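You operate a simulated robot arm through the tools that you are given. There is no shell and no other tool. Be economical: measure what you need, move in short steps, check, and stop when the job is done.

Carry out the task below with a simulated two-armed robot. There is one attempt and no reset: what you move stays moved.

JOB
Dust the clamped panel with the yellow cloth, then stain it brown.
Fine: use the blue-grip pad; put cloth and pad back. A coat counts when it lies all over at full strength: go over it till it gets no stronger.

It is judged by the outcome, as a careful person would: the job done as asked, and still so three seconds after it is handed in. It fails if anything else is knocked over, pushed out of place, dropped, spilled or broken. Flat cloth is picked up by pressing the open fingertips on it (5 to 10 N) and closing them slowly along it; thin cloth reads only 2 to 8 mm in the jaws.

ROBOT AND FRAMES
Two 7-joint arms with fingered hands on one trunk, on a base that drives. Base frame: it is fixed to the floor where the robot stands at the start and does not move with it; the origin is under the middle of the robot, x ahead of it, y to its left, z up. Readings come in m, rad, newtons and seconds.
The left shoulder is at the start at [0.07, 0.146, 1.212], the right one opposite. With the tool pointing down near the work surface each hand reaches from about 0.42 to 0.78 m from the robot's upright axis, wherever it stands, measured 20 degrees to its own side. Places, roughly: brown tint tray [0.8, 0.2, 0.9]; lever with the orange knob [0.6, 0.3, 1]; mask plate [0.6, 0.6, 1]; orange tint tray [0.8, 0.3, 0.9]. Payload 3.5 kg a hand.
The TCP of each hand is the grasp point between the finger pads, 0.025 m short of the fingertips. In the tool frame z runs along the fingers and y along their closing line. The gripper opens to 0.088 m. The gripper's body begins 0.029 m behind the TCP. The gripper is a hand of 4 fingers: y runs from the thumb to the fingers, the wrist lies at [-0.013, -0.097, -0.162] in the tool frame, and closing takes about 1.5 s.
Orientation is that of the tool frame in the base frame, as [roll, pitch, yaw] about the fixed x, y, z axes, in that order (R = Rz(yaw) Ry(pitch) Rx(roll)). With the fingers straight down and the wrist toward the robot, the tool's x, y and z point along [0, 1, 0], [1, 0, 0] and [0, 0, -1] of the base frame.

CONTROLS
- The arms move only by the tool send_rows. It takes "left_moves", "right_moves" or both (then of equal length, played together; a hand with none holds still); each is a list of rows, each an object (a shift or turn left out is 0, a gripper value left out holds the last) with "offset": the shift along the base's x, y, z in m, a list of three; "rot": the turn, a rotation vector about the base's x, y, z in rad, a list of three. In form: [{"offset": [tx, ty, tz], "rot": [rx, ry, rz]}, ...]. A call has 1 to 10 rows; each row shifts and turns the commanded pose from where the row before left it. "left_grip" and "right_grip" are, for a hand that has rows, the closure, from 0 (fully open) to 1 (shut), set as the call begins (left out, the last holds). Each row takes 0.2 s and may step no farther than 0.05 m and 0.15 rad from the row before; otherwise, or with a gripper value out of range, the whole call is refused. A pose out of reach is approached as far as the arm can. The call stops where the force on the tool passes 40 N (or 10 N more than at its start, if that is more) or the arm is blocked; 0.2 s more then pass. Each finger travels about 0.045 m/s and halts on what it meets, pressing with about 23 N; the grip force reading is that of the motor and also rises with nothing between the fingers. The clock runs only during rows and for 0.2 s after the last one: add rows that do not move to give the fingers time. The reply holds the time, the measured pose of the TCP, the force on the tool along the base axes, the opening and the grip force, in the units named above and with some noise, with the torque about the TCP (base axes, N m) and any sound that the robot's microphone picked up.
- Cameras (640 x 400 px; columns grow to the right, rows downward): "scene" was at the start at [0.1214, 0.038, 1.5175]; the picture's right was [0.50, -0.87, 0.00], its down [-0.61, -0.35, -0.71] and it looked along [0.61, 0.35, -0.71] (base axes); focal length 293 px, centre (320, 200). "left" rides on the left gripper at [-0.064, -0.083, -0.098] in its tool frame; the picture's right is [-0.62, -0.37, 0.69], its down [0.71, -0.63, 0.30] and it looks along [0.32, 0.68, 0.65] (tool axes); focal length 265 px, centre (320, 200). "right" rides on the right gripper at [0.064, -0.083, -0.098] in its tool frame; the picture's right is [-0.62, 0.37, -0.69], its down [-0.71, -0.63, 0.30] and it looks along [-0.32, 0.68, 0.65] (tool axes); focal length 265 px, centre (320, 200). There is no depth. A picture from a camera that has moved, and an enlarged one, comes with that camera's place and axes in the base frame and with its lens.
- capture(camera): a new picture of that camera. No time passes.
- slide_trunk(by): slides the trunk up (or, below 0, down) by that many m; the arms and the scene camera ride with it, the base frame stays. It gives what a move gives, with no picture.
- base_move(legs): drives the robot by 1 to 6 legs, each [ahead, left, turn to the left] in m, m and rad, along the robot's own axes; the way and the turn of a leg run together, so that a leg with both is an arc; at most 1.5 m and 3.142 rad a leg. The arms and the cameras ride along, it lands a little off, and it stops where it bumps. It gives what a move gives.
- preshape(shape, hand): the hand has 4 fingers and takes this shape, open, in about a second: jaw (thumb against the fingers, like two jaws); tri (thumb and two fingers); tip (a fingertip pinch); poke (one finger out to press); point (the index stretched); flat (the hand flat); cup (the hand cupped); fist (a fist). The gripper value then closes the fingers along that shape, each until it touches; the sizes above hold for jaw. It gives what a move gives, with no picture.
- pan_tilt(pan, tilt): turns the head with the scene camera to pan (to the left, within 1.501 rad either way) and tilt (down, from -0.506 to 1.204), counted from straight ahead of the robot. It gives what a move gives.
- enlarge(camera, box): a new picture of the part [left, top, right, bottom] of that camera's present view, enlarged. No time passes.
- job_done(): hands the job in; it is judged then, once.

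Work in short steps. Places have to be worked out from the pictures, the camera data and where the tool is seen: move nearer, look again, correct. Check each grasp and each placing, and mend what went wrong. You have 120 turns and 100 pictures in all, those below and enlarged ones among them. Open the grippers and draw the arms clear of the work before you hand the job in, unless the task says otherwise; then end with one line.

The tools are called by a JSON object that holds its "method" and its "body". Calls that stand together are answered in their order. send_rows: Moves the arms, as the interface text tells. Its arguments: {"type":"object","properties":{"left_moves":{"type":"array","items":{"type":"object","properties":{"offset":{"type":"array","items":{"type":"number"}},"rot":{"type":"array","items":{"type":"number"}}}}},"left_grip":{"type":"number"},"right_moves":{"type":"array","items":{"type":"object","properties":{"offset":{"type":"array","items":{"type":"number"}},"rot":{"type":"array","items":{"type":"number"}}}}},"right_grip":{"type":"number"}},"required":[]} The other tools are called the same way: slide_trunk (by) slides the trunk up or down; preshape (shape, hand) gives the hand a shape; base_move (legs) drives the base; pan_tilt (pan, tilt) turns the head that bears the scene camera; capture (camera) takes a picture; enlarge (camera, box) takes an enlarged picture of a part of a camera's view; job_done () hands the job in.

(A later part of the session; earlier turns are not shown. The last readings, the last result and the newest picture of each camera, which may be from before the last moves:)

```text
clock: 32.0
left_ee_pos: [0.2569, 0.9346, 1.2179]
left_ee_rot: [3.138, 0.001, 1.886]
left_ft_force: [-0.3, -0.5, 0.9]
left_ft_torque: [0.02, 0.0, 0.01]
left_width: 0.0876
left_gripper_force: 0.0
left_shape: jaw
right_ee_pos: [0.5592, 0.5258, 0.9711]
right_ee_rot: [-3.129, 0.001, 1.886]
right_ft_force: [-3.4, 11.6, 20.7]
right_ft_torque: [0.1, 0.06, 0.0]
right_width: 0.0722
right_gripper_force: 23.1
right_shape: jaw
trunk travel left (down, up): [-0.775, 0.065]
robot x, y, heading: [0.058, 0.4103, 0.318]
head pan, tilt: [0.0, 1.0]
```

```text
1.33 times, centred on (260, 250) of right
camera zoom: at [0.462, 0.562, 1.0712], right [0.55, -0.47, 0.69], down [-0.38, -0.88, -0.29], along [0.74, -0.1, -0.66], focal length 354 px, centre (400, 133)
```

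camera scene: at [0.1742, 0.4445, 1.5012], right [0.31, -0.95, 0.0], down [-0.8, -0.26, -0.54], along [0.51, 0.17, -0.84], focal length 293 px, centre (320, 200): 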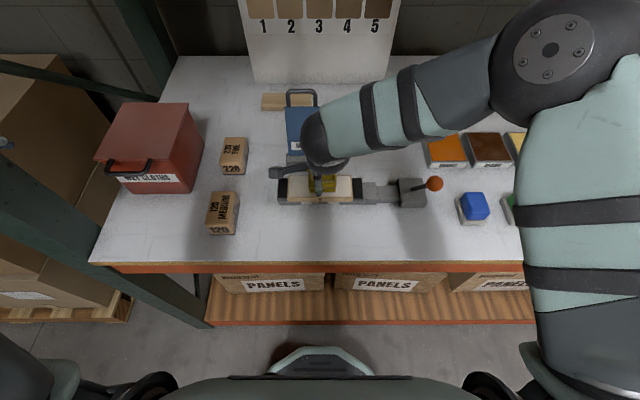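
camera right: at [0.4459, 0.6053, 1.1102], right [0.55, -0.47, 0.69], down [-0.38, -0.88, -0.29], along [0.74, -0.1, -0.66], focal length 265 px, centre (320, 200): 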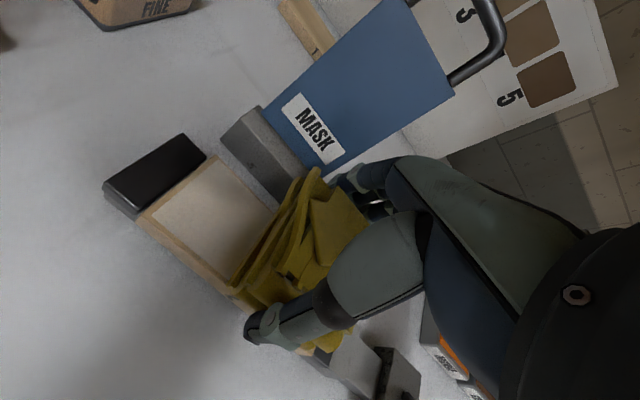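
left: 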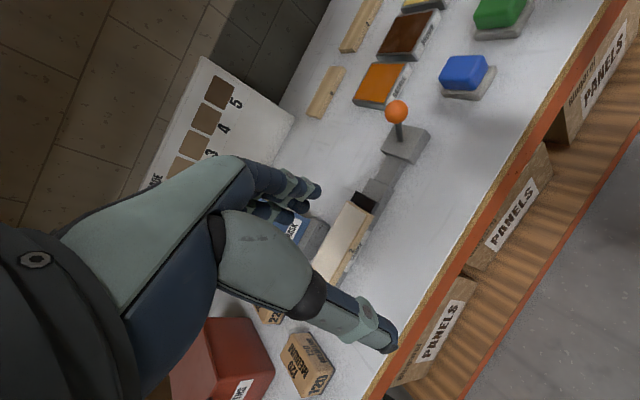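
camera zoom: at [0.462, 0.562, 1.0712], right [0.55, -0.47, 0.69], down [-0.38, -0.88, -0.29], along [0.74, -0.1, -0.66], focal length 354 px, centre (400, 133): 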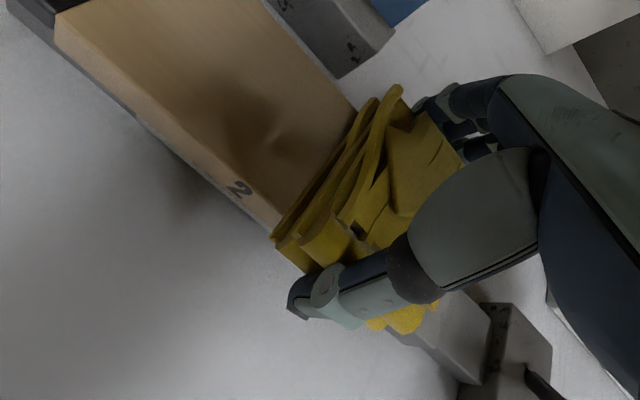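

The dust has come off cleanly behind the cloth. I'll make one more pass left and back right, a little further at each end, then lift.

{"method": "send_rows", "body": {"right_moves": [{"offset": [0.0015, -0.005, 0]}, {"offset": [-0.0056, 0.0173, 0]}, {"offset": [-0.0056, 0.0173, 0]}, {"offset": [-0.0056, 0.0173, 0]}, {"offset": [-0.0056, 0.0173, 0]}, {"offset": [-0.0056, 0.0173, 0]}, {"offset": [-0.0056, 0.0173, 0]}, {"offset": [0, 0, 0]}]}}

{"method": "send_rows", "body": {"right_moves": [{"offset": [0.0056, -0.0173, 0]}, {"offset": [0.0056, -0.0173, 0]}, {"offset": [0.0056, -0.0173, 0]}, {"offset": [0.0056, -0.0173, 0]}, {"offset": [0.0056, -0.0173, 0]}, {"offset": [0.0056, -0.0173, 0]}, {"offset": [0, 0, 0.03]}, {"offset": [0, 0, 0.04]}, {"offset": [0.015, -0.045, 0.04]}, {"offset": [0.015, -0.045, 0.02]}]}}

{"method": "enlarge", "body": {"camera": "scene", "box": [250, 120, 410, 220]}}

{"method": "capture", "body": {"camera": "right"}}

```text
clock: 33.8
left_ee_pos: [0.2597, 0.9323, 1.2182]
left_ee_rot: [3.14, 0.0, 1.885]
left_ft_force: [0.1, 0.3, 0.1]
left_ft_torque: [-0.02, -0.01, -0.01]
left_width: 0.0874
left_gripper_force: 0.0
left_shape: jaw
right_ee_pos: [0.5346, 0.6193, 0.9715]
right_ee_rot: [-3.12, -0.022, 1.865]
right_ft_force: [-1.4, 0.8, 2.4]
right_ft_torque: [0.05, -0.04, 0.06]
right_width: 0.0726
right_gripper_force: 22.9
right_shape: jaw
trunk travel left (down, up): [-0.775, 0.065]
robot x, y, heading: [0.0603, 0.4102, 0.319]
head pan, tilt: [0.0, 1.0]
```

```text
refused: row 9 steps farther than a row can; nothing moved
```

```text
4.00 times, centred on (330, 170) of scene
camera zoom: at [0.1728, 0.4434, 1.5011], right [0.31, -0.95, 0.0], down [-0.8, -0.26, -0.54], along [0.51, 0.17, -0.84], focal length 1171 px, centre (280, 320)
```

zoom: 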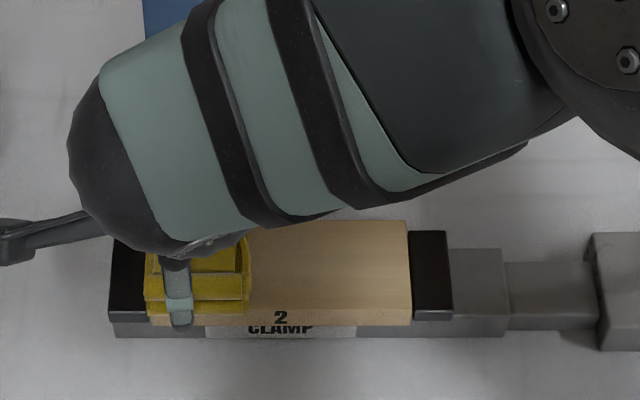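

```text
69 pictures are left
camera right: at [0.4399, 0.6556, 1.0742], right [0.55, -0.5, 0.67], down [-0.4, -0.86, -0.31], along [0.73, -0.1, -0.67], focal length 265 px, centre (320, 200)
```

right: 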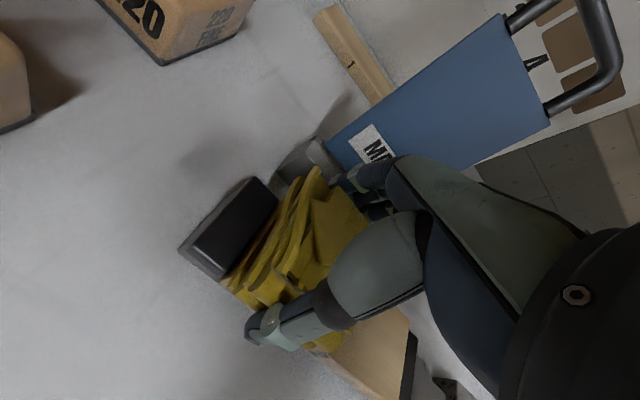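

The left end is clean too. I'll stroke back right and lift off.

{"method": "send_rows", "body": {"right_moves": [{"offset": [0.0056, -0.0173, 0]}, {"offset": [0.0056, -0.0173, 0]}, {"offset": [0.0056, -0.0173, 0]}, {"offset": [0.0056, -0.0173, 0]}, {"offset": [0.0056, -0.0173, 0]}, {"offset": [0.0056, -0.0173, 0]}, {"offset": [0, 0, 0.03]}, {"offset": [0, 0, 0.04]}, {"offset": [0, 0, 0.04]}, {"offset": [0.0146, -0.0454, 0.015]}]}}

{"method": "send_rows", "body": {"right_moves": [{"offset": [0.0146, -0.0454, 0.01]}, {"offset": [0.0146, -0.0454, 0]}, {"offset": [0.0146, -0.0454, 0]}]}}

{"method": "enlarge", "body": {"camera": "scene", "box": [250, 120, 410, 220]}}

```text
clock: 36.0
left_ee_pos: [0.2638, 0.9294, 1.2202]
left_ee_rot: [-3.141, -0.004, 1.883]
left_ft_force: [0.0, -0.1, -0.3]
left_ft_torque: [0.02, 0.01, 0.0]
left_width: 0.0876
left_gripper_force: 0.0
left_shape: jaw
right_ee_pos: [0.578, 0.4664, 1.0932]
right_ee_rot: [-3.122, -0.001, 1.885]
right_ft_force: [0.0, -0.5, 0.4]
right_ft_torque: [0.05, 0.06, 0.0]
right_width: 0.0721
right_gripper_force: 22.9
right_shape: jaw
trunk travel left (down, up): [-0.775, 0.065]
robot x, y, heading: [0.0571, 0.4071, 0.313]
head pan, tilt: [0.0, 1.0]
```

```text
clock: 36.8
left_ee_pos: [0.2624, 0.9315, 1.2192]
left_ee_rot: [3.139, -0.003, 1.883]
left_ft_force: [-0.3, -0.2, 1.1]
left_ft_torque: [0.01, 0.01, 0.0]
left_width: 0.0878
left_gripper_force: 0.0
left_shape: jaw
right_ee_pos: [0.6208, 0.3331, 1.1041]
right_ee_rot: [-3.125, 0.001, 1.887]
right_ft_force: [-0.2, -0.6, -0.4]
right_ft_torque: [-0.02, -0.01, -0.04]
right_width: 0.0722
right_gripper_force: 23.5
right_shape: jaw
trunk travel left (down, up): [-0.775, 0.065]
robot x, y, heading: [0.0596, 0.4062, 0.316]
head pan, tilt: [0.0, 1.0]
```

```text
4.00 times, centred on (330, 170) of scene
camera zoom: at [0.1748, 0.442, 1.5012], right [0.31, -0.95, 0.0], down [-0.8, -0.26, -0.54], along [0.51, 0.17, -0.84], focal length 1171 px, centre (280, 320)
```

zoom: 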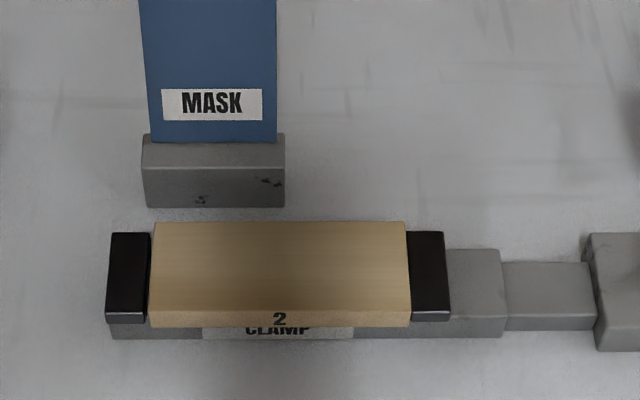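

The panel is clean all over. I'll drive back right 0.17 m and carry the cloth to where it came from, (0.679, 0.008).

{"method": "base_move", "body": {"legs": [[0, -0.17, 0]]}}

```text
clock: 38.3
left_ee_pos: [0.3129, 0.7687, 1.2174]
left_ee_rot: [-3.142, 0.002, 1.887]
left_ft_force: [0.1, -0.2, -0.4]
left_ft_torque: [0.03, 0.0, -0.03]
left_width: 0.0875
left_gripper_force: 0.1
left_shape: jaw
right_ee_pos: [0.675, 0.1728, 1.1041]
right_ee_rot: [-3.124, 0.004, 1.89]
right_ft_force: [-0.3, 0.1, 0.2]
right_ft_torque: [-0.02, 0.0, -0.03]
right_width: 0.0722
right_gripper_force: 23.1
right_shape: jaw
trunk travel left (down, up): [-0.775, 0.065]
robot x, y, heading: [0.1121, 0.2414, 0.32]
head pan, tilt: [0.0, 1.0]
```

The hand is at (0.675, 0.173). I'll shift it 0.165 m right over the cloth's old place and lower it most of the way.

{"method": "send_rows", "body": {"right_moves": [{"offset": [0.001, -0.045, 0]}, {"offset": [0.001, -0.045, 0]}, {"offset": [0.001, -0.045, 0]}, {"offset": [0.001, -0.03, 0]}, {"offset": [0, 0, -0.045]}, {"offset": [0, 0, -0.045]}, {"offset": [0, 0, -0.045]}, {"offset": [0, 0, -0.01]}, {"offset": [0, 0, 0]}]}}

{"method": "enlarge", "body": {"camera": "scene", "box": [440, 160, 560, 240]}}

```text
clock: 40.3
left_ee_pos: [0.3146, 0.7668, 1.2194]
left_ee_rot: [3.141, -0.002, 1.887]
left_ft_force: [0.1, 0.0, -0.1]
left_ft_torque: [-0.02, 0.01, 0.0]
left_width: 0.0875
left_gripper_force: 0.1
left_shape: jaw
right_ee_pos: [0.6796, 0.0019, 0.9583]
right_ee_rot: [-3.124, 0.0, 1.887]
right_ft_force: [-0.7, 0.6, -0.8]
right_ft_torque: [0.02, 0.01, -0.02]
right_width: 0.072
right_gripper_force: 23.1
right_shape: jaw
trunk travel left (down, up): [-0.775, 0.065]
robot x, y, heading: [0.1125, 0.2398, 0.316]
head pan, tilt: [0.0, 1.0]
```

```text
5.00 times, centred on (500, 200) of scene
camera zoom: at [0.2281, 0.2773, 1.5013], right [0.31, -0.95, 0.0], down [-0.8, -0.26, -0.54], along [0.51, 0.17, -0.84], focal length 1464 px, centre (-580, 200)
```

zoom: 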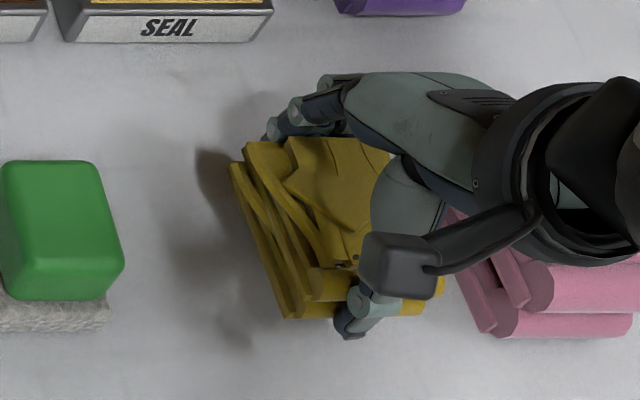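

The cloth is about 6 mm too far right, near the pink one. I'll correct that and lower until it touches the bench.

{"method": "send_rows", "body": {"right_moves": [{"offset": [-0.001, 0.008, 0]}, {"offset": [0, 0, -0.015]}, {"offset": [0, 0, -0.008]}, {"offset": [0, 0, -0.006]}, {"offset": [0, 0, 0]}]}}

```text
clock: 41.5
left_ee_pos: [0.3139, 0.7664, 1.2193]
left_ee_rot: [3.14, 0.001, 1.886]
left_ft_force: [-0.5, -0.3, 0.5]
left_ft_torque: [0.0, -0.03, 0.03]
left_width: 0.0875
left_gripper_force: 0.0
left_shape: jaw
right_ee_pos: [0.6782, 0.012, 0.9297]
right_ee_rot: [-3.128, 0.001, 1.888]
right_ft_force: [0.2, -1.5, 5.2]
right_ft_torque: [0.18, -0.19, -0.05]
right_width: 0.0719
right_gripper_force: 22.8
right_shape: jaw
trunk travel left (down, up): [-0.775, 0.065]
robot x, y, heading: [0.1162, 0.2442, 0.312]
head pan, tilt: [0.0, 1.0]
```

It is touching the bench at 5 N, at the same height as before. I'll open the hand and rise straight up.

{"method": "send_rows", "body": {"right_moves": [{"offset": [0, 0, 0]}, {"offset": [0, 0, 0]}, {"offset": [0, 0, 0]}, {"offset": [0, 0, 0.015]}, {"offset": [0, 0, 0.03]}, {"offset": [0, 0, 0.04]}, {"offset": [0, 0, 0.04]}], "right_grip": 0.0}}

{"method": "capture", "body": {"camera": "scene"}}

{"method": "capture", "body": {"camera": "right"}}

```text
clock: 43.1
left_ee_pos: [0.3121, 0.7674, 1.2183]
left_ee_rot: [3.141, 0.0, 1.887]
left_ft_force: [0.0, 0.0, -0.5]
left_ft_torque: [0.01, -0.03, -0.01]
left_width: 0.0876
left_gripper_force: 0.0
left_shape: jaw
right_ee_pos: [0.6797, 0.0103, 1.0548]
right_ee_rot: [-3.123, 0.002, 1.888]
right_ft_force: [0.5, 0.3, -0.6]
right_ft_torque: [0.0, 0.03, 0.0]
right_width: 0.088
right_gripper_force: 0.1
right_shape: jaw
trunk travel left (down, up): [-0.775, 0.065]
robot x, y, heading: [0.1146, 0.2437, 0.318]
head pan, tilt: [0.0, 1.0]
```

```text
66 pictures are left
camera scene: at [0.227, 0.278, 1.5013], right [0.31, -0.95, 0.0], down [-0.8, -0.26, -0.54], along [0.51, 0.17, -0.84], focal length 293 px, centre (320, 200)
```

scene: 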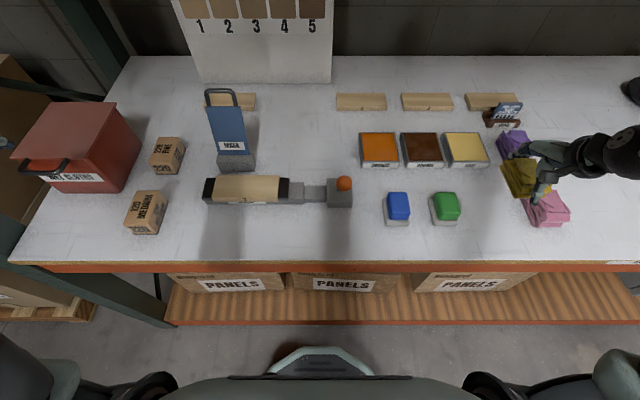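

```text
65 pictures are left
camera right: at [0.5821, 0.0472, 1.1558], right [0.55, -0.47, 0.69], down [-0.38, -0.88, -0.29], along [0.74, -0.1, -0.66], focal length 265 px, centre (320, 200)
```

right: 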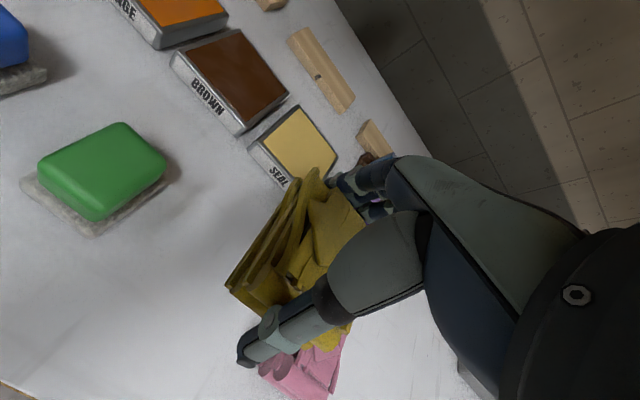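

The jaws read fully open, yet the cloth seems to have come up with the hand. I'll look closely before doing anything else.

{"method": "enlarge", "body": {"camera": "scene", "box": [460, 120, 580, 240]}}

{"method": "enlarge", "body": {"camera": "right", "box": [200, 130, 440, 400]}}

```text
3.33 times, centred on (520, 180) of scene
camera zoom: at [0.227, 0.278, 1.5013], right [0.31, -0.95, 0.0], down [-0.8, -0.26, -0.54], along [0.51, 0.17, -0.84], focal length 976 px, centre (-347, 267)
```

zoom: 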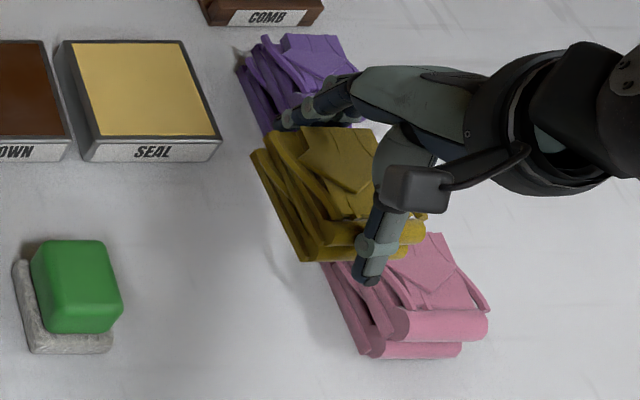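

```text
1.48 times, centred on (320, 265) of right
camera zoom: at [0.5821, 0.0472, 1.1558], right [0.55, -0.47, 0.69], down [-0.38, -0.88, -0.29], along [0.74, -0.1, -0.66], focal length 393 px, centre (320, 104)
```

zoom: 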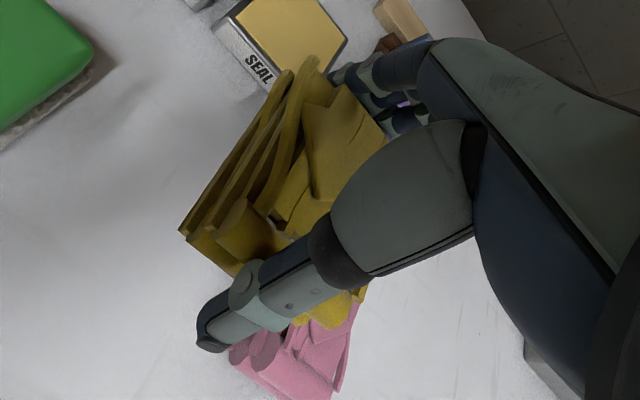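

The cloth is indeed still hanging between the fingers, probably because I lifted while they were opening. I'll lower it back to the bench, wait, and see.

{"method": "send_rows", "body": {"right_moves": [{"offset": [0, 0, -0.04]}, {"offset": [0, 0, -0.04]}, {"offset": [0, 0, -0.03]}, {"offset": [0, 0, -0.01]}, {"offset": [0, 0, -0.006]}, {"offset": [0, 0, 0]}, {"offset": [0, 0, 0]}, {"offset": [0, 0, 0]}, {"offset": [0, 0, 0]}, {"offset": [0, 0, 0]}], "right_grip": 0.0}}

{"method": "enlarge", "body": {"camera": "scene", "box": [460, 120, 580, 240]}}

{"method": "enlarge", "body": {"camera": "right", "box": [200, 130, 440, 400]}}

```text
clock: 45.3
left_ee_pos: [0.3133, 0.7669, 1.218]
left_ee_rot: [3.14, 0.0, 1.886]
left_ft_force: [0.2, 0.1, 0.3]
left_ft_torque: [0.0, -0.01, 0.0]
left_width: 0.0877
left_gripper_force: 0.2
left_shape: jaw
right_ee_pos: [0.6794, 0.0103, 0.9303]
right_ee_rot: [-3.123, 0.0, 1.889]
right_ft_force: [0.6, -0.2, 2.3]
right_ft_torque: [0.03, -0.08, 0.01]
right_width: 0.088
right_gripper_force: 0.0
right_shape: jaw
trunk travel left (down, up): [-0.775, 0.065]
robot x, y, heading: [0.1131, 0.2434, 0.317]
head pan, tilt: [0.0, 1.0]
```

```text
3.33 times, centred on (520, 180) of scene
camera zoom: at [0.228, 0.2773, 1.5013], right [0.31, -0.95, 0.0], down [-0.8, -0.26, -0.54], along [0.51, 0.17, -0.84], focal length 976 px, centre (-347, 267)
```

zoom: 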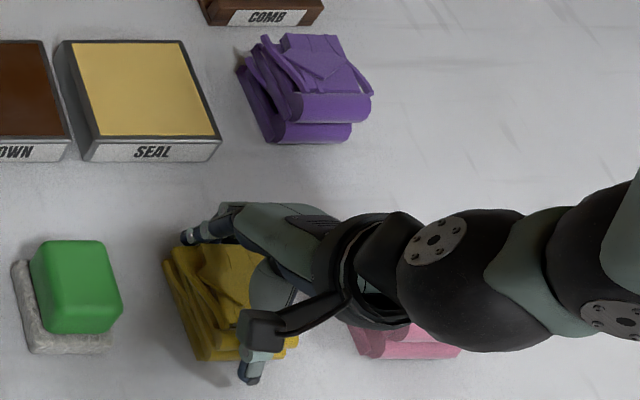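

```text
1.48 times, centred on (320, 265) of right
camera zoom: at [0.5819, 0.0479, 1.0309], right [0.55, -0.47, 0.69], down [-0.38, -0.88, -0.29], along [0.74, -0.1, -0.66], focal length 393 px, centre (320, 104)
```

zoom: 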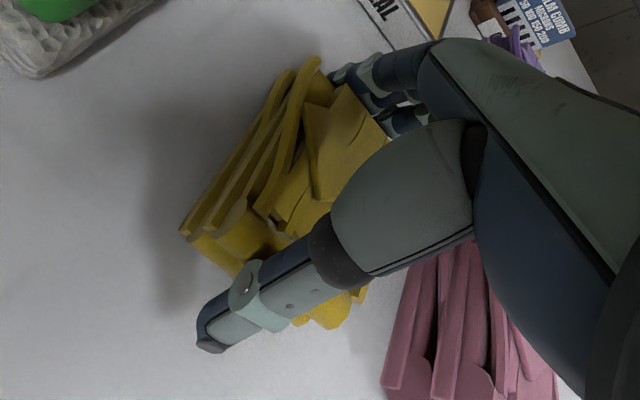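

It's resting on the bench with the fingers clear on both sides. I'll rise slowly by 3 cm and see whether it stays.

{"method": "send_rows", "body": {"right_moves": [{"offset": [0, 0, 0.005]}, {"offset": [0, 0, 0.005]}, {"offset": [0, 0, 0.01]}, {"offset": [0, 0, 0.01]}, {"offset": [0, 0, 0.01]}]}}

{"method": "enlarge", "body": {"camera": "right", "box": [200, 130, 440, 400]}}

```text
clock: 46.5
left_ee_pos: [0.3137, 0.768, 1.2184]
left_ee_rot: [3.14, 0.0, 1.885]
left_ft_force: [0.4, 0.2, 0.2]
left_ft_torque: [0.0, -0.01, 0.01]
left_width: 0.0879
left_gripper_force: 0.1
left_shape: jaw
right_ee_pos: [0.6766, 0.0107, 0.9665]
right_ee_rot: [-3.125, 0.003, 1.889]
right_ft_force: [0.1, 0.1, 0.2]
right_ft_torque: [0.0, 0.01, 0.04]
right_width: 0.0878
right_gripper_force: 0.1
right_shape: jaw
trunk travel left (down, up): [-0.775, 0.065]
robot x, y, heading: [0.1154, 0.2439, 0.317]
head pan, tilt: [0.0, 1.0]
```

```text
1.48 times, centred on (320, 265) of right
camera zoom: at [0.5794, 0.0477, 1.0688], right [0.55, -0.47, 0.69], down [-0.38, -0.88, -0.29], along [0.74, -0.1, -0.67], focal length 393 px, centre (320, 104)
```

zoom: 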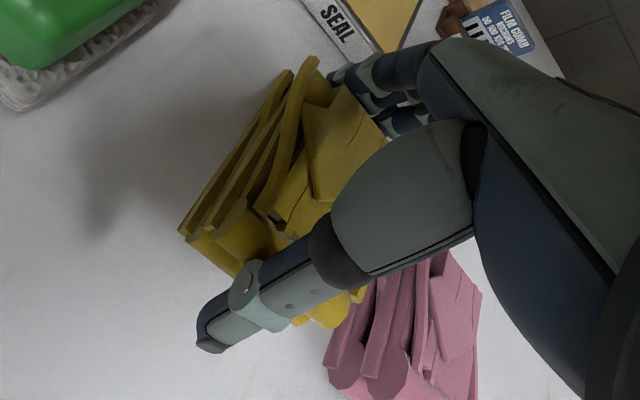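

The cloth still clings at full opening. I'll set it back on the bench and switch the hand shape to tri there, which should free it without a big sweep.

{"method": "send_rows", "body": {"right_moves": [{"offset": [0, 0, -0.02]}, {"offset": [0, 0, -0.012]}, {"offset": [0, 0, -0.003]}, {"offset": [0, 0, 0]}]}}

{"method": "preshape", "body": {"hand": "right", "shape": "tri"}}

{"method": "enlarge", "body": {"camera": "right", "box": [200, 130, 440, 400]}}

```text
clock: 47.5
left_ee_pos: [0.3152, 0.7659, 1.2188]
left_ee_rot: [-3.141, 0.002, 1.886]
left_ft_force: [-1.3, -0.2, -0.1]
left_ft_torque: [-0.01, 0.01, -0.02]
left_width: 0.0878
left_gripper_force: 0.0
left_shape: jaw
right_ee_pos: [0.679, 0.0117, 0.9332]
right_ee_rot: [-3.124, 0.002, 1.889]
right_ft_force: [-0.5, -0.1, -0.8]
right_ft_torque: [0.01, 0.02, 0.02]
right_width: 0.0877
right_gripper_force: 0.2
right_shape: jaw
trunk travel left (down, up): [-0.775, 0.065]
robot x, y, heading: [0.1175, 0.2401, 0.314]
head pan, tilt: [0.0, 1.0]
```

```text
clock: 48.4
left_ee_pos: [0.3138, 0.7668, 1.2194]
left_ee_rot: [3.139, 0.001, 1.886]
left_ft_force: [-0.5, 0.5, 0.5]
left_ft_torque: [0.02, 0.01, -0.01]
left_width: 0.0875
left_gripper_force: 0.0
left_shape: jaw
right_ee_pos: [0.6779, 0.0121, 0.9349]
right_ee_rot: [-3.125, 0.002, 1.888]
right_ft_force: [0.2, -0.4, 0.3]
right_ft_torque: [-0.02, 0.0, -0.03]
right_width: 0.0878
right_gripper_force: 0.0
right_shape: tri
trunk travel left (down, up): [-0.775, 0.065]
robot x, y, heading: [0.1127, 0.2398, 0.315]
head pan, tilt: [0.0, 1.0]
```

```text
1.48 times, centred on (320, 265) of right
camera zoom: at [0.5799, 0.0486, 1.035], right [0.55, -0.47, 0.69], down [-0.38, -0.88, -0.29], along [0.74, -0.1, -0.66], focal length 393 px, centre (320, 104)
```

zoom: 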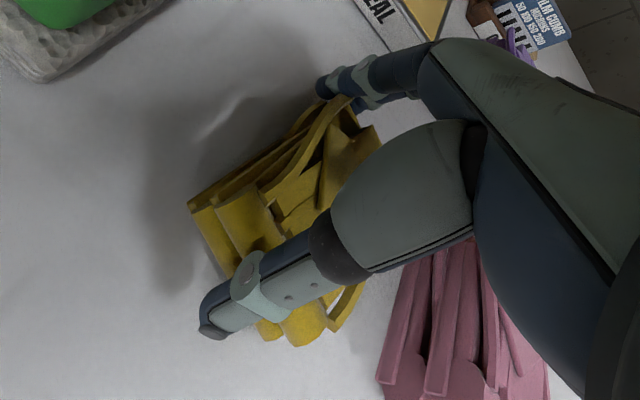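

The cloth has moved slightly, so it may have dropped free. I'll rise a little and check.

{"method": "send_rows", "body": {"right_moves": [{"offset": [0, 0, 0.01]}, {"offset": [0, 0, 0.015]}, {"offset": [0, 0, 0.02]}]}}

{"method": "capture", "body": {"camera": "right"}}

{"method": "enlarge", "body": {"camera": "scene", "box": [460, 120, 580, 240]}}

```text
clock: 49.2
left_ee_pos: [0.313, 0.7668, 1.2174]
left_ee_rot: [3.138, 0.001, 1.886]
left_ft_force: [-0.7, 0.0, -0.6]
left_ft_torque: [0.01, 0.0, -0.02]
left_width: 0.0875
left_gripper_force: 0.1
left_shape: jaw
right_ee_pos: [0.6753, 0.0093, 0.9806]
right_ee_rot: [-3.124, 0.002, 1.888]
right_ft_force: [0.3, 0.4, -0.5]
right_ft_torque: [-0.01, -0.01, 0.0]
right_width: 0.0881
right_gripper_force: 0.1
right_shape: tri
trunk travel left (down, up): [-0.775, 0.065]
robot x, y, heading: [0.113, 0.2404, 0.315]
head pan, tilt: [0.0, 1.0]
```

```text
58 pictures are left
camera right: at [0.5782, 0.0461, 1.0808], right [0.55, -0.47, 0.69], down [-0.38, -0.88, -0.29], along [0.74, -0.1, -0.67], focal length 265 px, centre (320, 200)
```

right: 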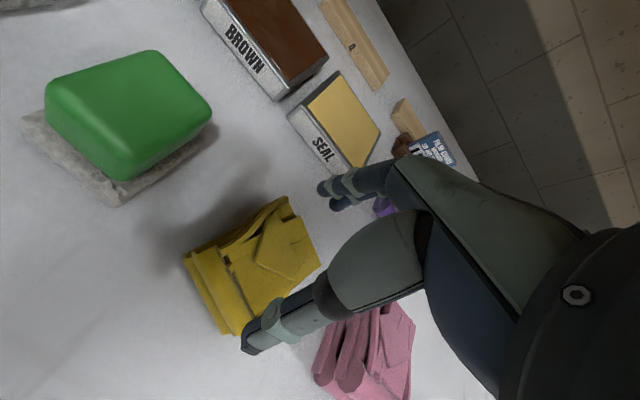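

```text
3.33 times, centred on (520, 180) of scene
camera zoom: at [0.2275, 0.2776, 1.5013], right [0.31, -0.95, 0.0], down [-0.8, -0.26, -0.54], along [0.51, 0.17, -0.84], focal length 976 px, centre (-347, 267)
```

zoom: 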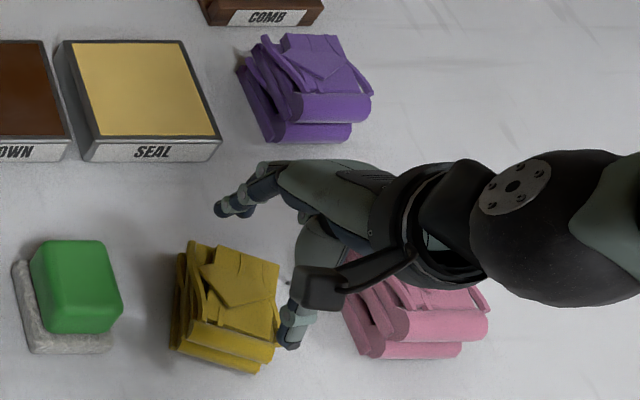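

The cloth is free and lies back in its place, turned only slightly. I'll rise, reset the hand to jaw, and move above the blue pad near (0.625, 0.222).

{"method": "send_rows", "body": {"right_moves": [{"offset": [0, 0, 0.04]}, {"offset": [0, 0, 0.04]}, {"offset": [-0.01, 0.045, 0]}, {"offset": [-0.01, 0.045, 0]}, {"offset": [-0.01, 0.045, 0]}, {"offset": [-0.01, 0.045, 0]}, {"offset": [-0.01, 0.035, 0]}]}}

{"method": "preshape", "body": {"hand": "right", "shape": "jaw"}}

{"method": "capture", "body": {"camera": "right"}}

{"method": "enlarge", "body": {"camera": "scene", "box": [340, 120, 500, 240]}}

```text
clock: 50.8
left_ee_pos: [0.3145, 0.7687, 1.2173]
left_ee_rot: [3.141, 0.001, 1.887]
left_ft_force: [0.1, 1.2, 0.4]
left_ft_torque: [-0.01, 0.0, -0.02]
left_width: 0.0878
left_gripper_force: 0.1
left_shape: jaw
right_ee_pos: [0.6272, 0.2276, 1.0635]
right_ee_rot: [-3.125, 0.005, 1.888]
right_ft_force: [-0.1, -0.6, 0.1]
right_ft_torque: [-0.03, -0.01, 0.02]
right_width: 0.0879
right_gripper_force: 0.1
right_shape: tri
trunk travel left (down, up): [-0.775, 0.065]
robot x, y, heading: [0.1128, 0.2442, 0.313]
head pan, tilt: [0.0, 1.0]
```

```text
clock: 51.7
left_ee_pos: [0.3148, 0.7661, 1.219]
left_ee_rot: [-3.141, 0.001, 1.888]
left_ft_force: [0.1, 0.1, 0.7]
left_ft_torque: [0.03, 0.01, 0.02]
left_width: 0.0876
left_gripper_force: 0.1
left_shape: jaw
right_ee_pos: [0.6278, 0.2266, 1.0634]
right_ee_rot: [-3.126, 0.002, 1.889]
right_ft_force: [0.7, 0.5, -0.4]
right_ft_torque: [0.04, -0.02, 0.05]
right_width: 0.0879
right_gripper_force: 0.1
right_shape: jaw
trunk travel left (down, up): [-0.775, 0.065]
robot x, y, heading: [0.1098, 0.2393, 0.315]
head pan, tilt: [0.0, 1.0]
```

```text
56 pictures are left
camera right: at [0.5302, 0.2618, 1.1629], right [0.55, -0.47, 0.69], down [-0.38, -0.88, -0.29], along [0.74, -0.1, -0.67], focal length 265 px, centre (320, 200)
```

right: 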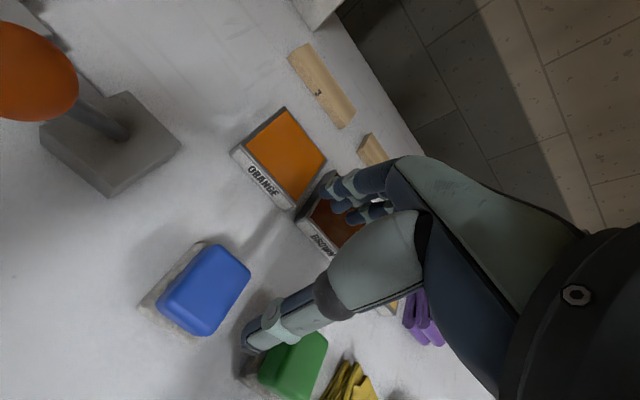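

```text
3.33 times, centred on (420, 180) of scene
camera zoom: at [0.2286, 0.2769, 1.5012], right [0.31, -0.95, 0.0], down [-0.8, -0.26, -0.54], along [0.51, 0.17, -0.84], focal length 976 px, centre (-13, 267)
```

zoom: 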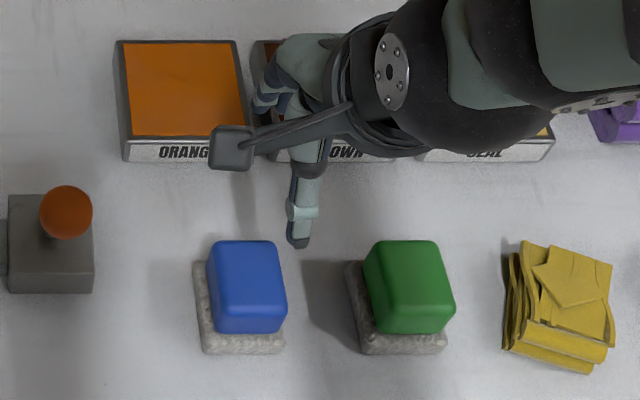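

The blue grip's top centre triangulates to (0.613, 0.224, 0.944), about 0.05 m square. I'll centre the hand over it and lower until the tips are beside the grip.

{"method": "send_rows", "body": {"right_moves": [{"offset": [-0.014, -0.002, -0.03]}, {"offset": [0, 0, -0.04]}, {"offset": [0, 0, -0.015]}, {"offset": [0, 0, 0]}]}}

{"method": "enlarge", "body": {"camera": "right", "box": [120, 130, 440, 400]}}

{"method": "enlarge", "body": {"camera": "scene", "box": [360, 160, 440, 240]}}

```text
clock: 52.7
left_ee_pos: [0.3125, 0.7659, 1.2192]
left_ee_rot: [3.139, 0.0, 1.887]
left_ft_force: [-1.0, -1.4, 0.0]
left_ft_torque: [-0.01, 0.01, 0.0]
left_width: 0.0874
left_gripper_force: 0.1
left_shape: jaw
right_ee_pos: [0.6142, 0.2229, 0.9754]
right_ee_rot: [-3.127, 0.001, 1.888]
right_ft_force: [-0.4, -0.3, -0.4]
right_ft_torque: [-0.02, 0.01, -0.03]
right_width: 0.0883
right_gripper_force: 0.0
right_shape: jaw
trunk travel left (down, up): [-0.775, 0.065]
robot x, y, heading: [0.1149, 0.2448, 0.316]
head pan, tilt: [0.0, 1.0]
```

```text
1.48 times, centred on (280, 265) of right
camera zoom: at [0.5156, 0.26, 1.0761], right [0.55, -0.47, 0.69], down [-0.38, -0.88, -0.29], along [0.74, -0.1, -0.66], focal length 393 px, centre (379, 104)
```

zoom: 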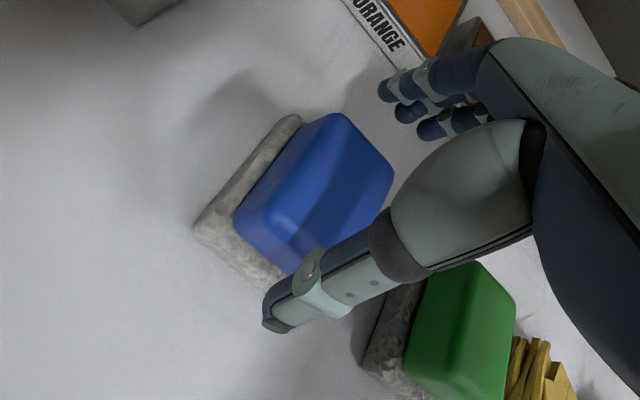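

```text
5.00 times, centred on (400, 200) of scene
camera zoom: at [0.2273, 0.2773, 1.5013], right [0.31, -0.95, 0.0], down [-0.8, -0.26, -0.54], along [0.51, 0.17, -0.84], focal length 1464 px, centre (-80, 200)
```

zoom: 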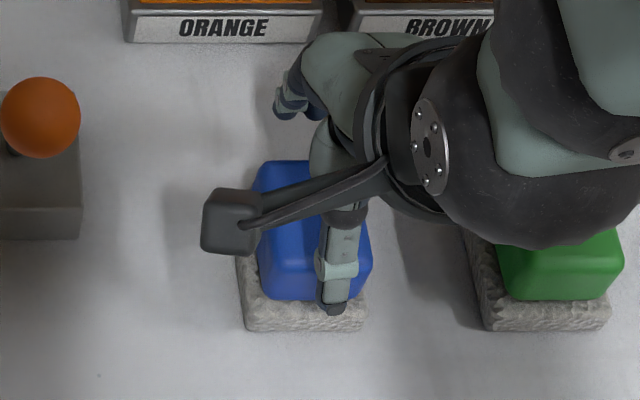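

The thumb sits in front of the grip and the fingers behind it. I'll lower 3.6 cm in small steps, watching the force.

{"method": "send_rows", "body": {"right_moves": [{"offset": [-0.001, 0.004, -0.015]}, {"offset": [0, 0, -0.012]}, {"offset": [0, 0, -0.009]}, {"offset": [0, 0, 0]}]}}

{"method": "enlarge", "body": {"camera": "right", "box": [120, 130, 440, 400]}}

```text
clock: 53.7
left_ee_pos: [0.315, 0.768, 1.2183]
left_ee_rot: [3.141, 0.0, 1.885]
left_ft_force: [0.2, 0.4, 0.4]
left_ft_torque: [-0.01, 0.0, -0.01]
left_width: 0.0875
left_gripper_force: 0.0
left_shape: jaw
right_ee_pos: [0.6125, 0.2291, 0.9387]
right_ee_rot: [-3.125, 0.001, 1.889]
right_ft_force: [-0.4, -0.5, 0.6]
right_ft_torque: [-0.01, -0.04, 0.01]
right_width: 0.088
right_gripper_force: 0.0
right_shape: jaw
trunk travel left (down, up): [-0.775, 0.065]
robot x, y, heading: [0.1177, 0.2455, 0.314]
head pan, tilt: [0.0, 1.0]
```

```text
1.48 times, centred on (280, 265) of right
camera zoom: at [0.5149, 0.2649, 1.0385], right [0.55, -0.47, 0.69], down [-0.38, -0.88, -0.29], along [0.74, -0.1, -0.66], focal length 393 px, centre (379, 104)
```

zoom: 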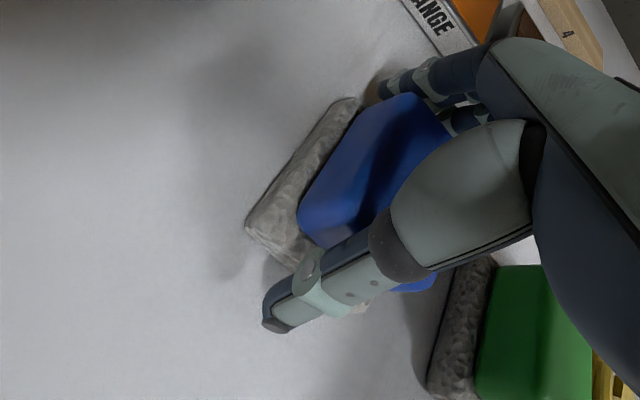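

The grip block sits well between the thumb and fingers. I'll raise 4 mm to keep the tips off the felt and close.

{"method": "send_rows", "body": {"right_moves": [{"offset": [0, 0, 0.004]}, {"offset": [0, 0, 0]}, {"offset": [0, 0, 0]}, {"offset": [0, 0, 0]}, {"offset": [0, 0, 0]}, {"offset": [0, 0, 0]}], "right_grip": 1.0}}

{"method": "enlarge", "body": {"camera": "right", "box": [120, 130, 440, 400]}}

{"method": "enlarge", "body": {"camera": "scene", "box": [360, 160, 440, 240]}}

```text
clock: 55.1
left_ee_pos: [0.3132, 0.7664, 1.2182]
left_ee_rot: [3.14, 0.0, 1.887]
left_ft_force: [0.5, -1.1, 0.4]
left_ft_torque: [0.0, -0.01, 0.0]
left_width: 0.0875
left_gripper_force: 0.2
left_shape: jaw
right_ee_pos: [0.614, 0.2291, 0.9436]
right_ee_rot: [-3.126, 0.0, 1.889]
right_ft_force: [0.4, 0.3, 7.0]
right_ft_torque: [0.09, -0.28, 0.0]
right_width: 0.0549
right_gripper_force: 23.0
right_shape: jaw
trunk travel left (down, up): [-0.775, 0.065]
robot x, y, heading: [0.1154, 0.2416, 0.314]
head pan, tilt: [0.0, 1.0]
```

```text
1.48 times, centred on (280, 265) of right
camera zoom: at [0.5155, 0.2655, 1.0431], right [0.55, -0.47, 0.69], down [-0.38, -0.88, -0.29], along [0.74, -0.1, -0.66], focal length 393 px, centre (379, 104)
```

zoom: 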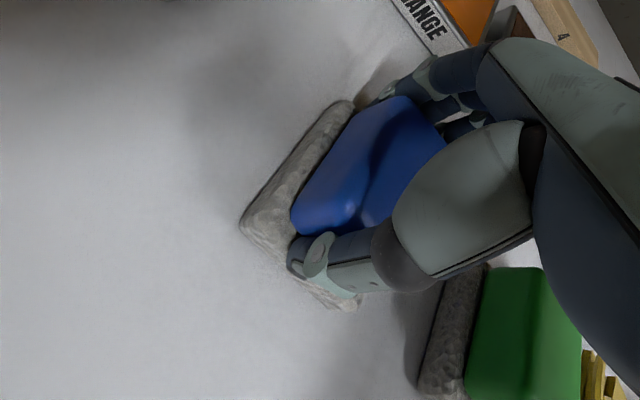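

```text
5.00 times, centred on (400, 200) of scene
camera zoom: at [0.2271, 0.2774, 1.5014], right [0.31, -0.95, 0.0], down [-0.8, -0.26, -0.54], along [0.51, 0.17, -0.84], focal length 1464 px, centre (-80, 200)
```

zoom: 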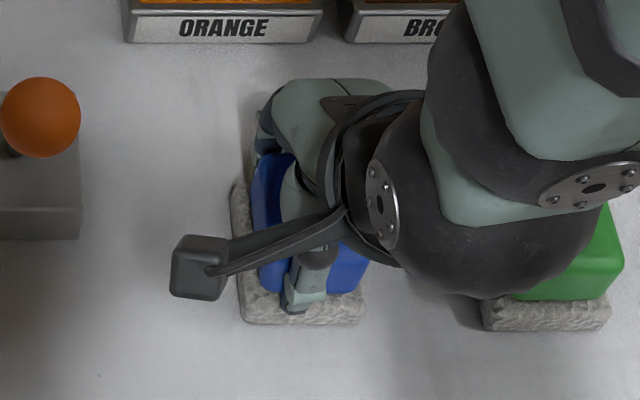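

The blue grip is held at 0.055 m with 23 N. I'll lift straight up to test.

{"method": "send_rows", "body": {"right_moves": [{"offset": [0, 0, 0.02]}, {"offset": [0, 0, 0.04]}, {"offset": [0, 0, 0.04]}, {"offset": [-0.03, -0.01, 0.02]}, {"offset": [0, 0, 0]}]}}

{"method": "capture", "body": {"camera": "right"}}

{"method": "capture", "body": {"camera": "scene"}}

```text
clock: 56.3
left_ee_pos: [0.315, 0.766, 1.2187]
left_ee_rot: [3.141, 0.001, 1.886]
left_ft_force: [-0.8, 0.0, -0.7]
left_ft_torque: [0.04, 0.04, 0.0]
left_width: 0.0874
left_gripper_force: 0.1
left_shape: jaw
right_ee_pos: [0.5815, 0.2187, 1.0635]
right_ee_rot: [-3.123, 0.002, 1.888]
right_ft_force: [0.1, 0.3, -0.5]
right_ft_torque: [0.0, 0.02, 0.02]
right_width: 0.0546
right_gripper_force: 23.6
right_shape: jaw
trunk travel left (down, up): [-0.775, 0.065]
robot x, y, heading: [0.109, 0.2412, 0.315]
head pan, tilt: [0.0, 1.0]
```

```text
49 pictures are left
camera right: at [0.4839, 0.2555, 1.1645], right [0.56, -0.47, 0.69], down [-0.38, -0.88, -0.29], along [0.74, -0.1, -0.67], focal length 265 px, centre (320, 200)
```

right: 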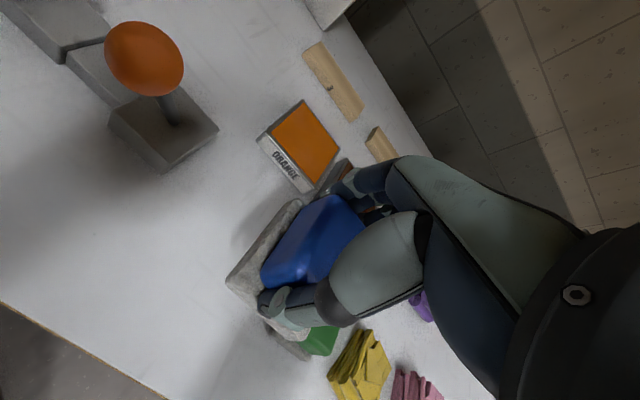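

```text
48 pictures are left
camera scene: at [0.2288, 0.2775, 1.5012], right [0.31, -0.95, 0.0], down [-0.8, -0.26, -0.54], along [0.51, 0.17, -0.84], focal length 293 px, centre (320, 200)
```

scene: 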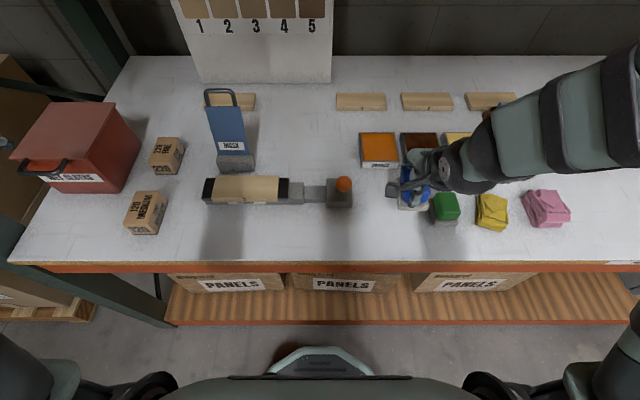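

The pad is held. The brown tray's centre triangulates to about (0.817, 0.193) with its surface near 0.92. I'll carry the pad above it and check.

{"method": "send_rows", "body": {"right_moves": [{"offset": [0.045, -0.004, 0]}, {"offset": [0.047, -0.004, 0]}, {"offset": [0.047, -0.006, 0]}, {"offset": [0.047, -0.006, 0]}, {"offset": [0.047, -0.006, 0]}, {"offset": [0, 0, -0.03]}, {"offset": [0, 0, 0]}]}}

{"method": "enlarge", "body": {"camera": "right", "box": [120, 100, 440, 400]}}

{"method": "enlarge", "body": {"camera": "scene", "box": [340, 100, 500, 200]}}

```text
clock: 57.9
left_ee_pos: [0.3138, 0.7662, 1.219]
left_ee_rot: [3.14, 0.001, 1.887]
left_ft_force: [0.7, 0.3, 0.7]
left_ft_torque: [-0.02, 0.01, 0.0]
left_width: 0.0875
left_gripper_force: 0.0
left_shape: jaw
right_ee_pos: [0.8169, 0.1942, 1.0313]
right_ee_rot: [-3.124, 0.001, 1.889]
right_ft_force: [-0.6, -0.7, -0.4]
right_ft_torque: [0.0, -0.01, 0.03]
right_width: 0.0546
right_gripper_force: 22.8
right_shape: jaw
trunk travel left (down, up): [-0.775, 0.065]
robot x, y, heading: [0.118, 0.2451, 0.318]
head pan, tilt: [0.0, 1.0]
```

```text
1.33 times, centred on (280, 250) of right
camera zoom: at [0.72, 0.2315, 1.1317], right [0.55, -0.47, 0.69], down [-0.38, -0.88, -0.29], along [0.74, -0.1, -0.66], focal length 354 px, centre (373, 133)
```

zoom: 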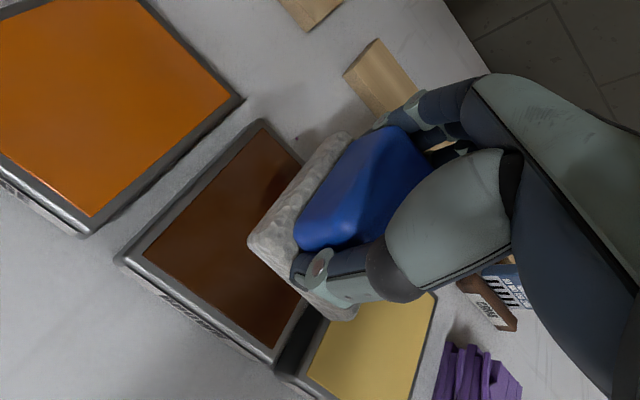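

```text
4.00 times, centred on (420, 150) of scene
camera zoom: at [0.2276, 0.2774, 1.5013], right [0.31, -0.95, 0.0], down [-0.8, -0.26, -0.54], along [0.51, 0.17, -0.84], focal length 1171 px, centre (-80, 400)
```

zoom: 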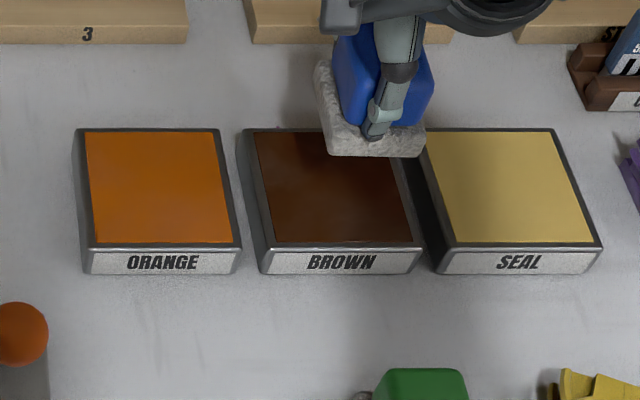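

The tray's inner centre from both cameras is about (0.826, 0.183), and the felt hangs about 5 mm right of the TCP. I'll shift there and lower in steps.

{"method": "send_rows", "body": {"right_moves": [{"offset": [0.0075, -0.005, -0.015]}, {"offset": [0, 0, -0.015]}, {"offset": [0, 0, -0.008]}, {"offset": [0, 0, 0]}]}}

{"method": "enlarge", "body": {"camera": "right", "box": [120, 100, 440, 400]}}

{"method": "enlarge", "body": {"camera": "scene", "box": [340, 100, 500, 200]}}

```text
clock: 58.9
left_ee_pos: [0.3156, 0.7669, 1.2188]
left_ee_rot: [-3.141, -0.001, 1.888]
left_ft_force: [-0.3, -0.5, -0.3]
left_ft_torque: [-0.01, 0.03, 0.0]
left_width: 0.0876
left_gripper_force: 0.0
left_shape: jaw
right_ee_pos: [0.8254, 0.1895, 0.9929]
right_ee_rot: [-3.125, 0.001, 1.887]
right_ft_force: [-0.7, -0.4, -0.6]
right_ft_torque: [0.01, 0.01, -0.05]
right_width: 0.0549
right_gripper_force: 23.5
right_shape: jaw
trunk travel left (down, up): [-0.775, 0.065]
robot x, y, heading: [0.1118, 0.2446, 0.316]
head pan, tilt: [0.0, 1.0]
```

```text
1.33 times, centred on (280, 250) of right
camera zoom: at [0.7277, 0.2258, 1.0932], right [0.55, -0.47, 0.69], down [-0.38, -0.88, -0.29], along [0.74, -0.1, -0.67], focal length 354 px, centre (373, 133)
```

zoom: 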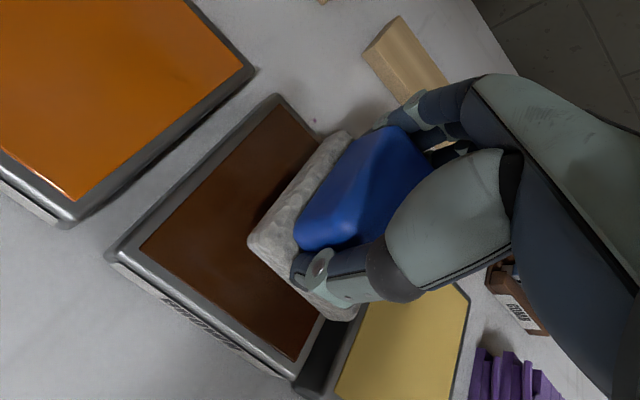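

```text
4.00 times, centred on (420, 150) of scene
camera zoom: at [0.2287, 0.2771, 1.5012], right [0.31, -0.95, 0.0], down [-0.8, -0.26, -0.54], along [0.51, 0.17, -0.84], focal length 1171 px, centre (-80, 400)
```

zoom: 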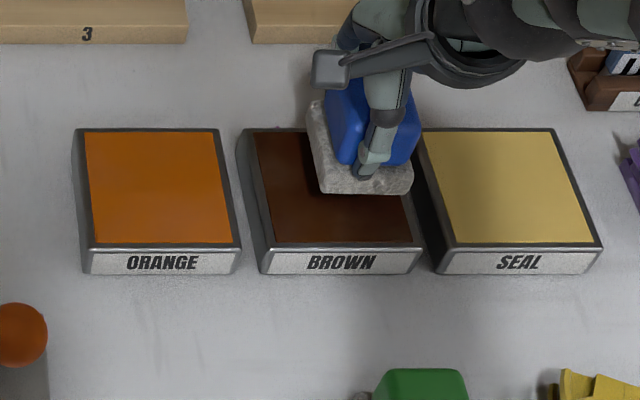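

The projection shows the felt would land about 1 cm right and 3 mm too deep. I'll correct and lower to contact.

{"method": "send_rows", "body": {"right_moves": [{"offset": [-0.006, 0.0075, 0]}, {"offset": [0, 0, -0.01]}, {"offset": [0, 0, -0.006]}, {"offset": [0, 0, -0.004]}, {"offset": [0, 0, 0]}]}}

{"method": "enlarge", "body": {"camera": "scene", "box": [340, 100, 500, 200]}}

```text
clock: 60.1
left_ee_pos: [0.3144, 0.7662, 1.2184]
left_ee_rot: [3.14, -0.002, 1.887]
left_ft_force: [0.0, -0.1, 0.4]
left_ft_torque: [0.01, 0.01, -0.02]
left_width: 0.0877
left_gripper_force: 0.1
left_shape: jaw
right_ee_pos: [0.8177, 0.195, 0.9736]
right_ee_rot: [-3.123, 0.005, 1.888]
right_ft_force: [-0.2, 0.0, 0.0]
right_ft_torque: [0.0, -0.02, 0.01]
right_width: 0.0547
right_gripper_force: 23.3
right_shape: jaw
trunk travel left (down, up): [-0.775, 0.065]
robot x, y, heading: [0.1114, 0.2434, 0.309]
head pan, tilt: [0.0, 1.0]
```

```text
4.00 times, centred on (420, 150) of scene
camera zoom: at [0.2286, 0.2772, 1.5012], right [0.31, -0.95, 0.0], down [-0.8, -0.26, -0.54], along [0.51, 0.17, -0.84], focal length 1171 px, centre (-80, 400)
```

zoom: 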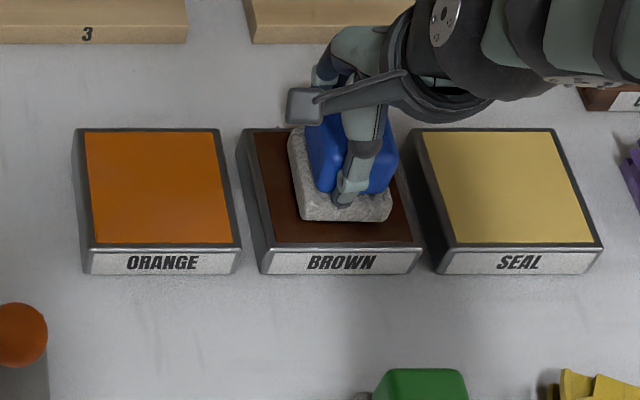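

It's well centred now but not touching yet. I'll keep lowering in 3 mm steps.

{"method": "send_rows", "body": {"right_moves": [{"offset": [0, 0, -0.003]}, {"offset": [0, 0, -0.003]}, {"offset": [0, 0, 0]}]}}

{"method": "send_rows", "body": {"right_moves": [{"offset": [0, 0, -0.002]}, {"offset": [0, 0, -0.002]}, {"offset": [0, 0, 0]}]}}

```text
clock: 60.9
left_ee_pos: [0.3138, 0.7655, 1.2187]
left_ee_rot: [3.139, -0.001, 1.886]
left_ft_force: [0.3, 0.1, 0.3]
left_ft_torque: [-0.02, 0.01, 0.0]
left_width: 0.0875
left_gripper_force: 0.1
left_shape: jaw
right_ee_pos: [0.8189, 0.1955, 0.9683]
right_ee_rot: [-3.127, 0.002, 1.887]
right_ft_force: [0.5, -0.3, 2.6]
right_ft_torque: [0.04, -0.16, 0.01]
right_width: 0.055
right_gripper_force: 23.0
right_shape: jaw
trunk travel left (down, up): [-0.775, 0.065]
robot x, y, heading: [0.1156, 0.2456, 0.31]
head pan, tilt: [0.0, 1.0]
```

```text
clock: 61.7
left_ee_pos: [0.3113, 0.7658, 1.2186]
left_ee_rot: [3.137, 0.0, 1.887]
left_ft_force: [0.7, -0.1, -0.1]
left_ft_torque: [0.01, 0.02, 0.02]
left_width: 0.0875
left_gripper_force: 0.0
left_shape: jaw
right_ee_pos: [0.8162, 0.1955, 0.9683]
right_ee_rot: [-3.132, 0.001, 1.89]
right_ft_force: [2.4, -1.3, 16.9]
right_ft_torque: [0.09, -0.65, -0.04]
right_width: 0.0545
right_gripper_force: 22.9
right_shape: jaw
trunk travel left (down, up): [-0.775, 0.065]
robot x, y, heading: [0.1112, 0.2426, 0.313]
head pan, tilt: [0.0, 1.0]
```

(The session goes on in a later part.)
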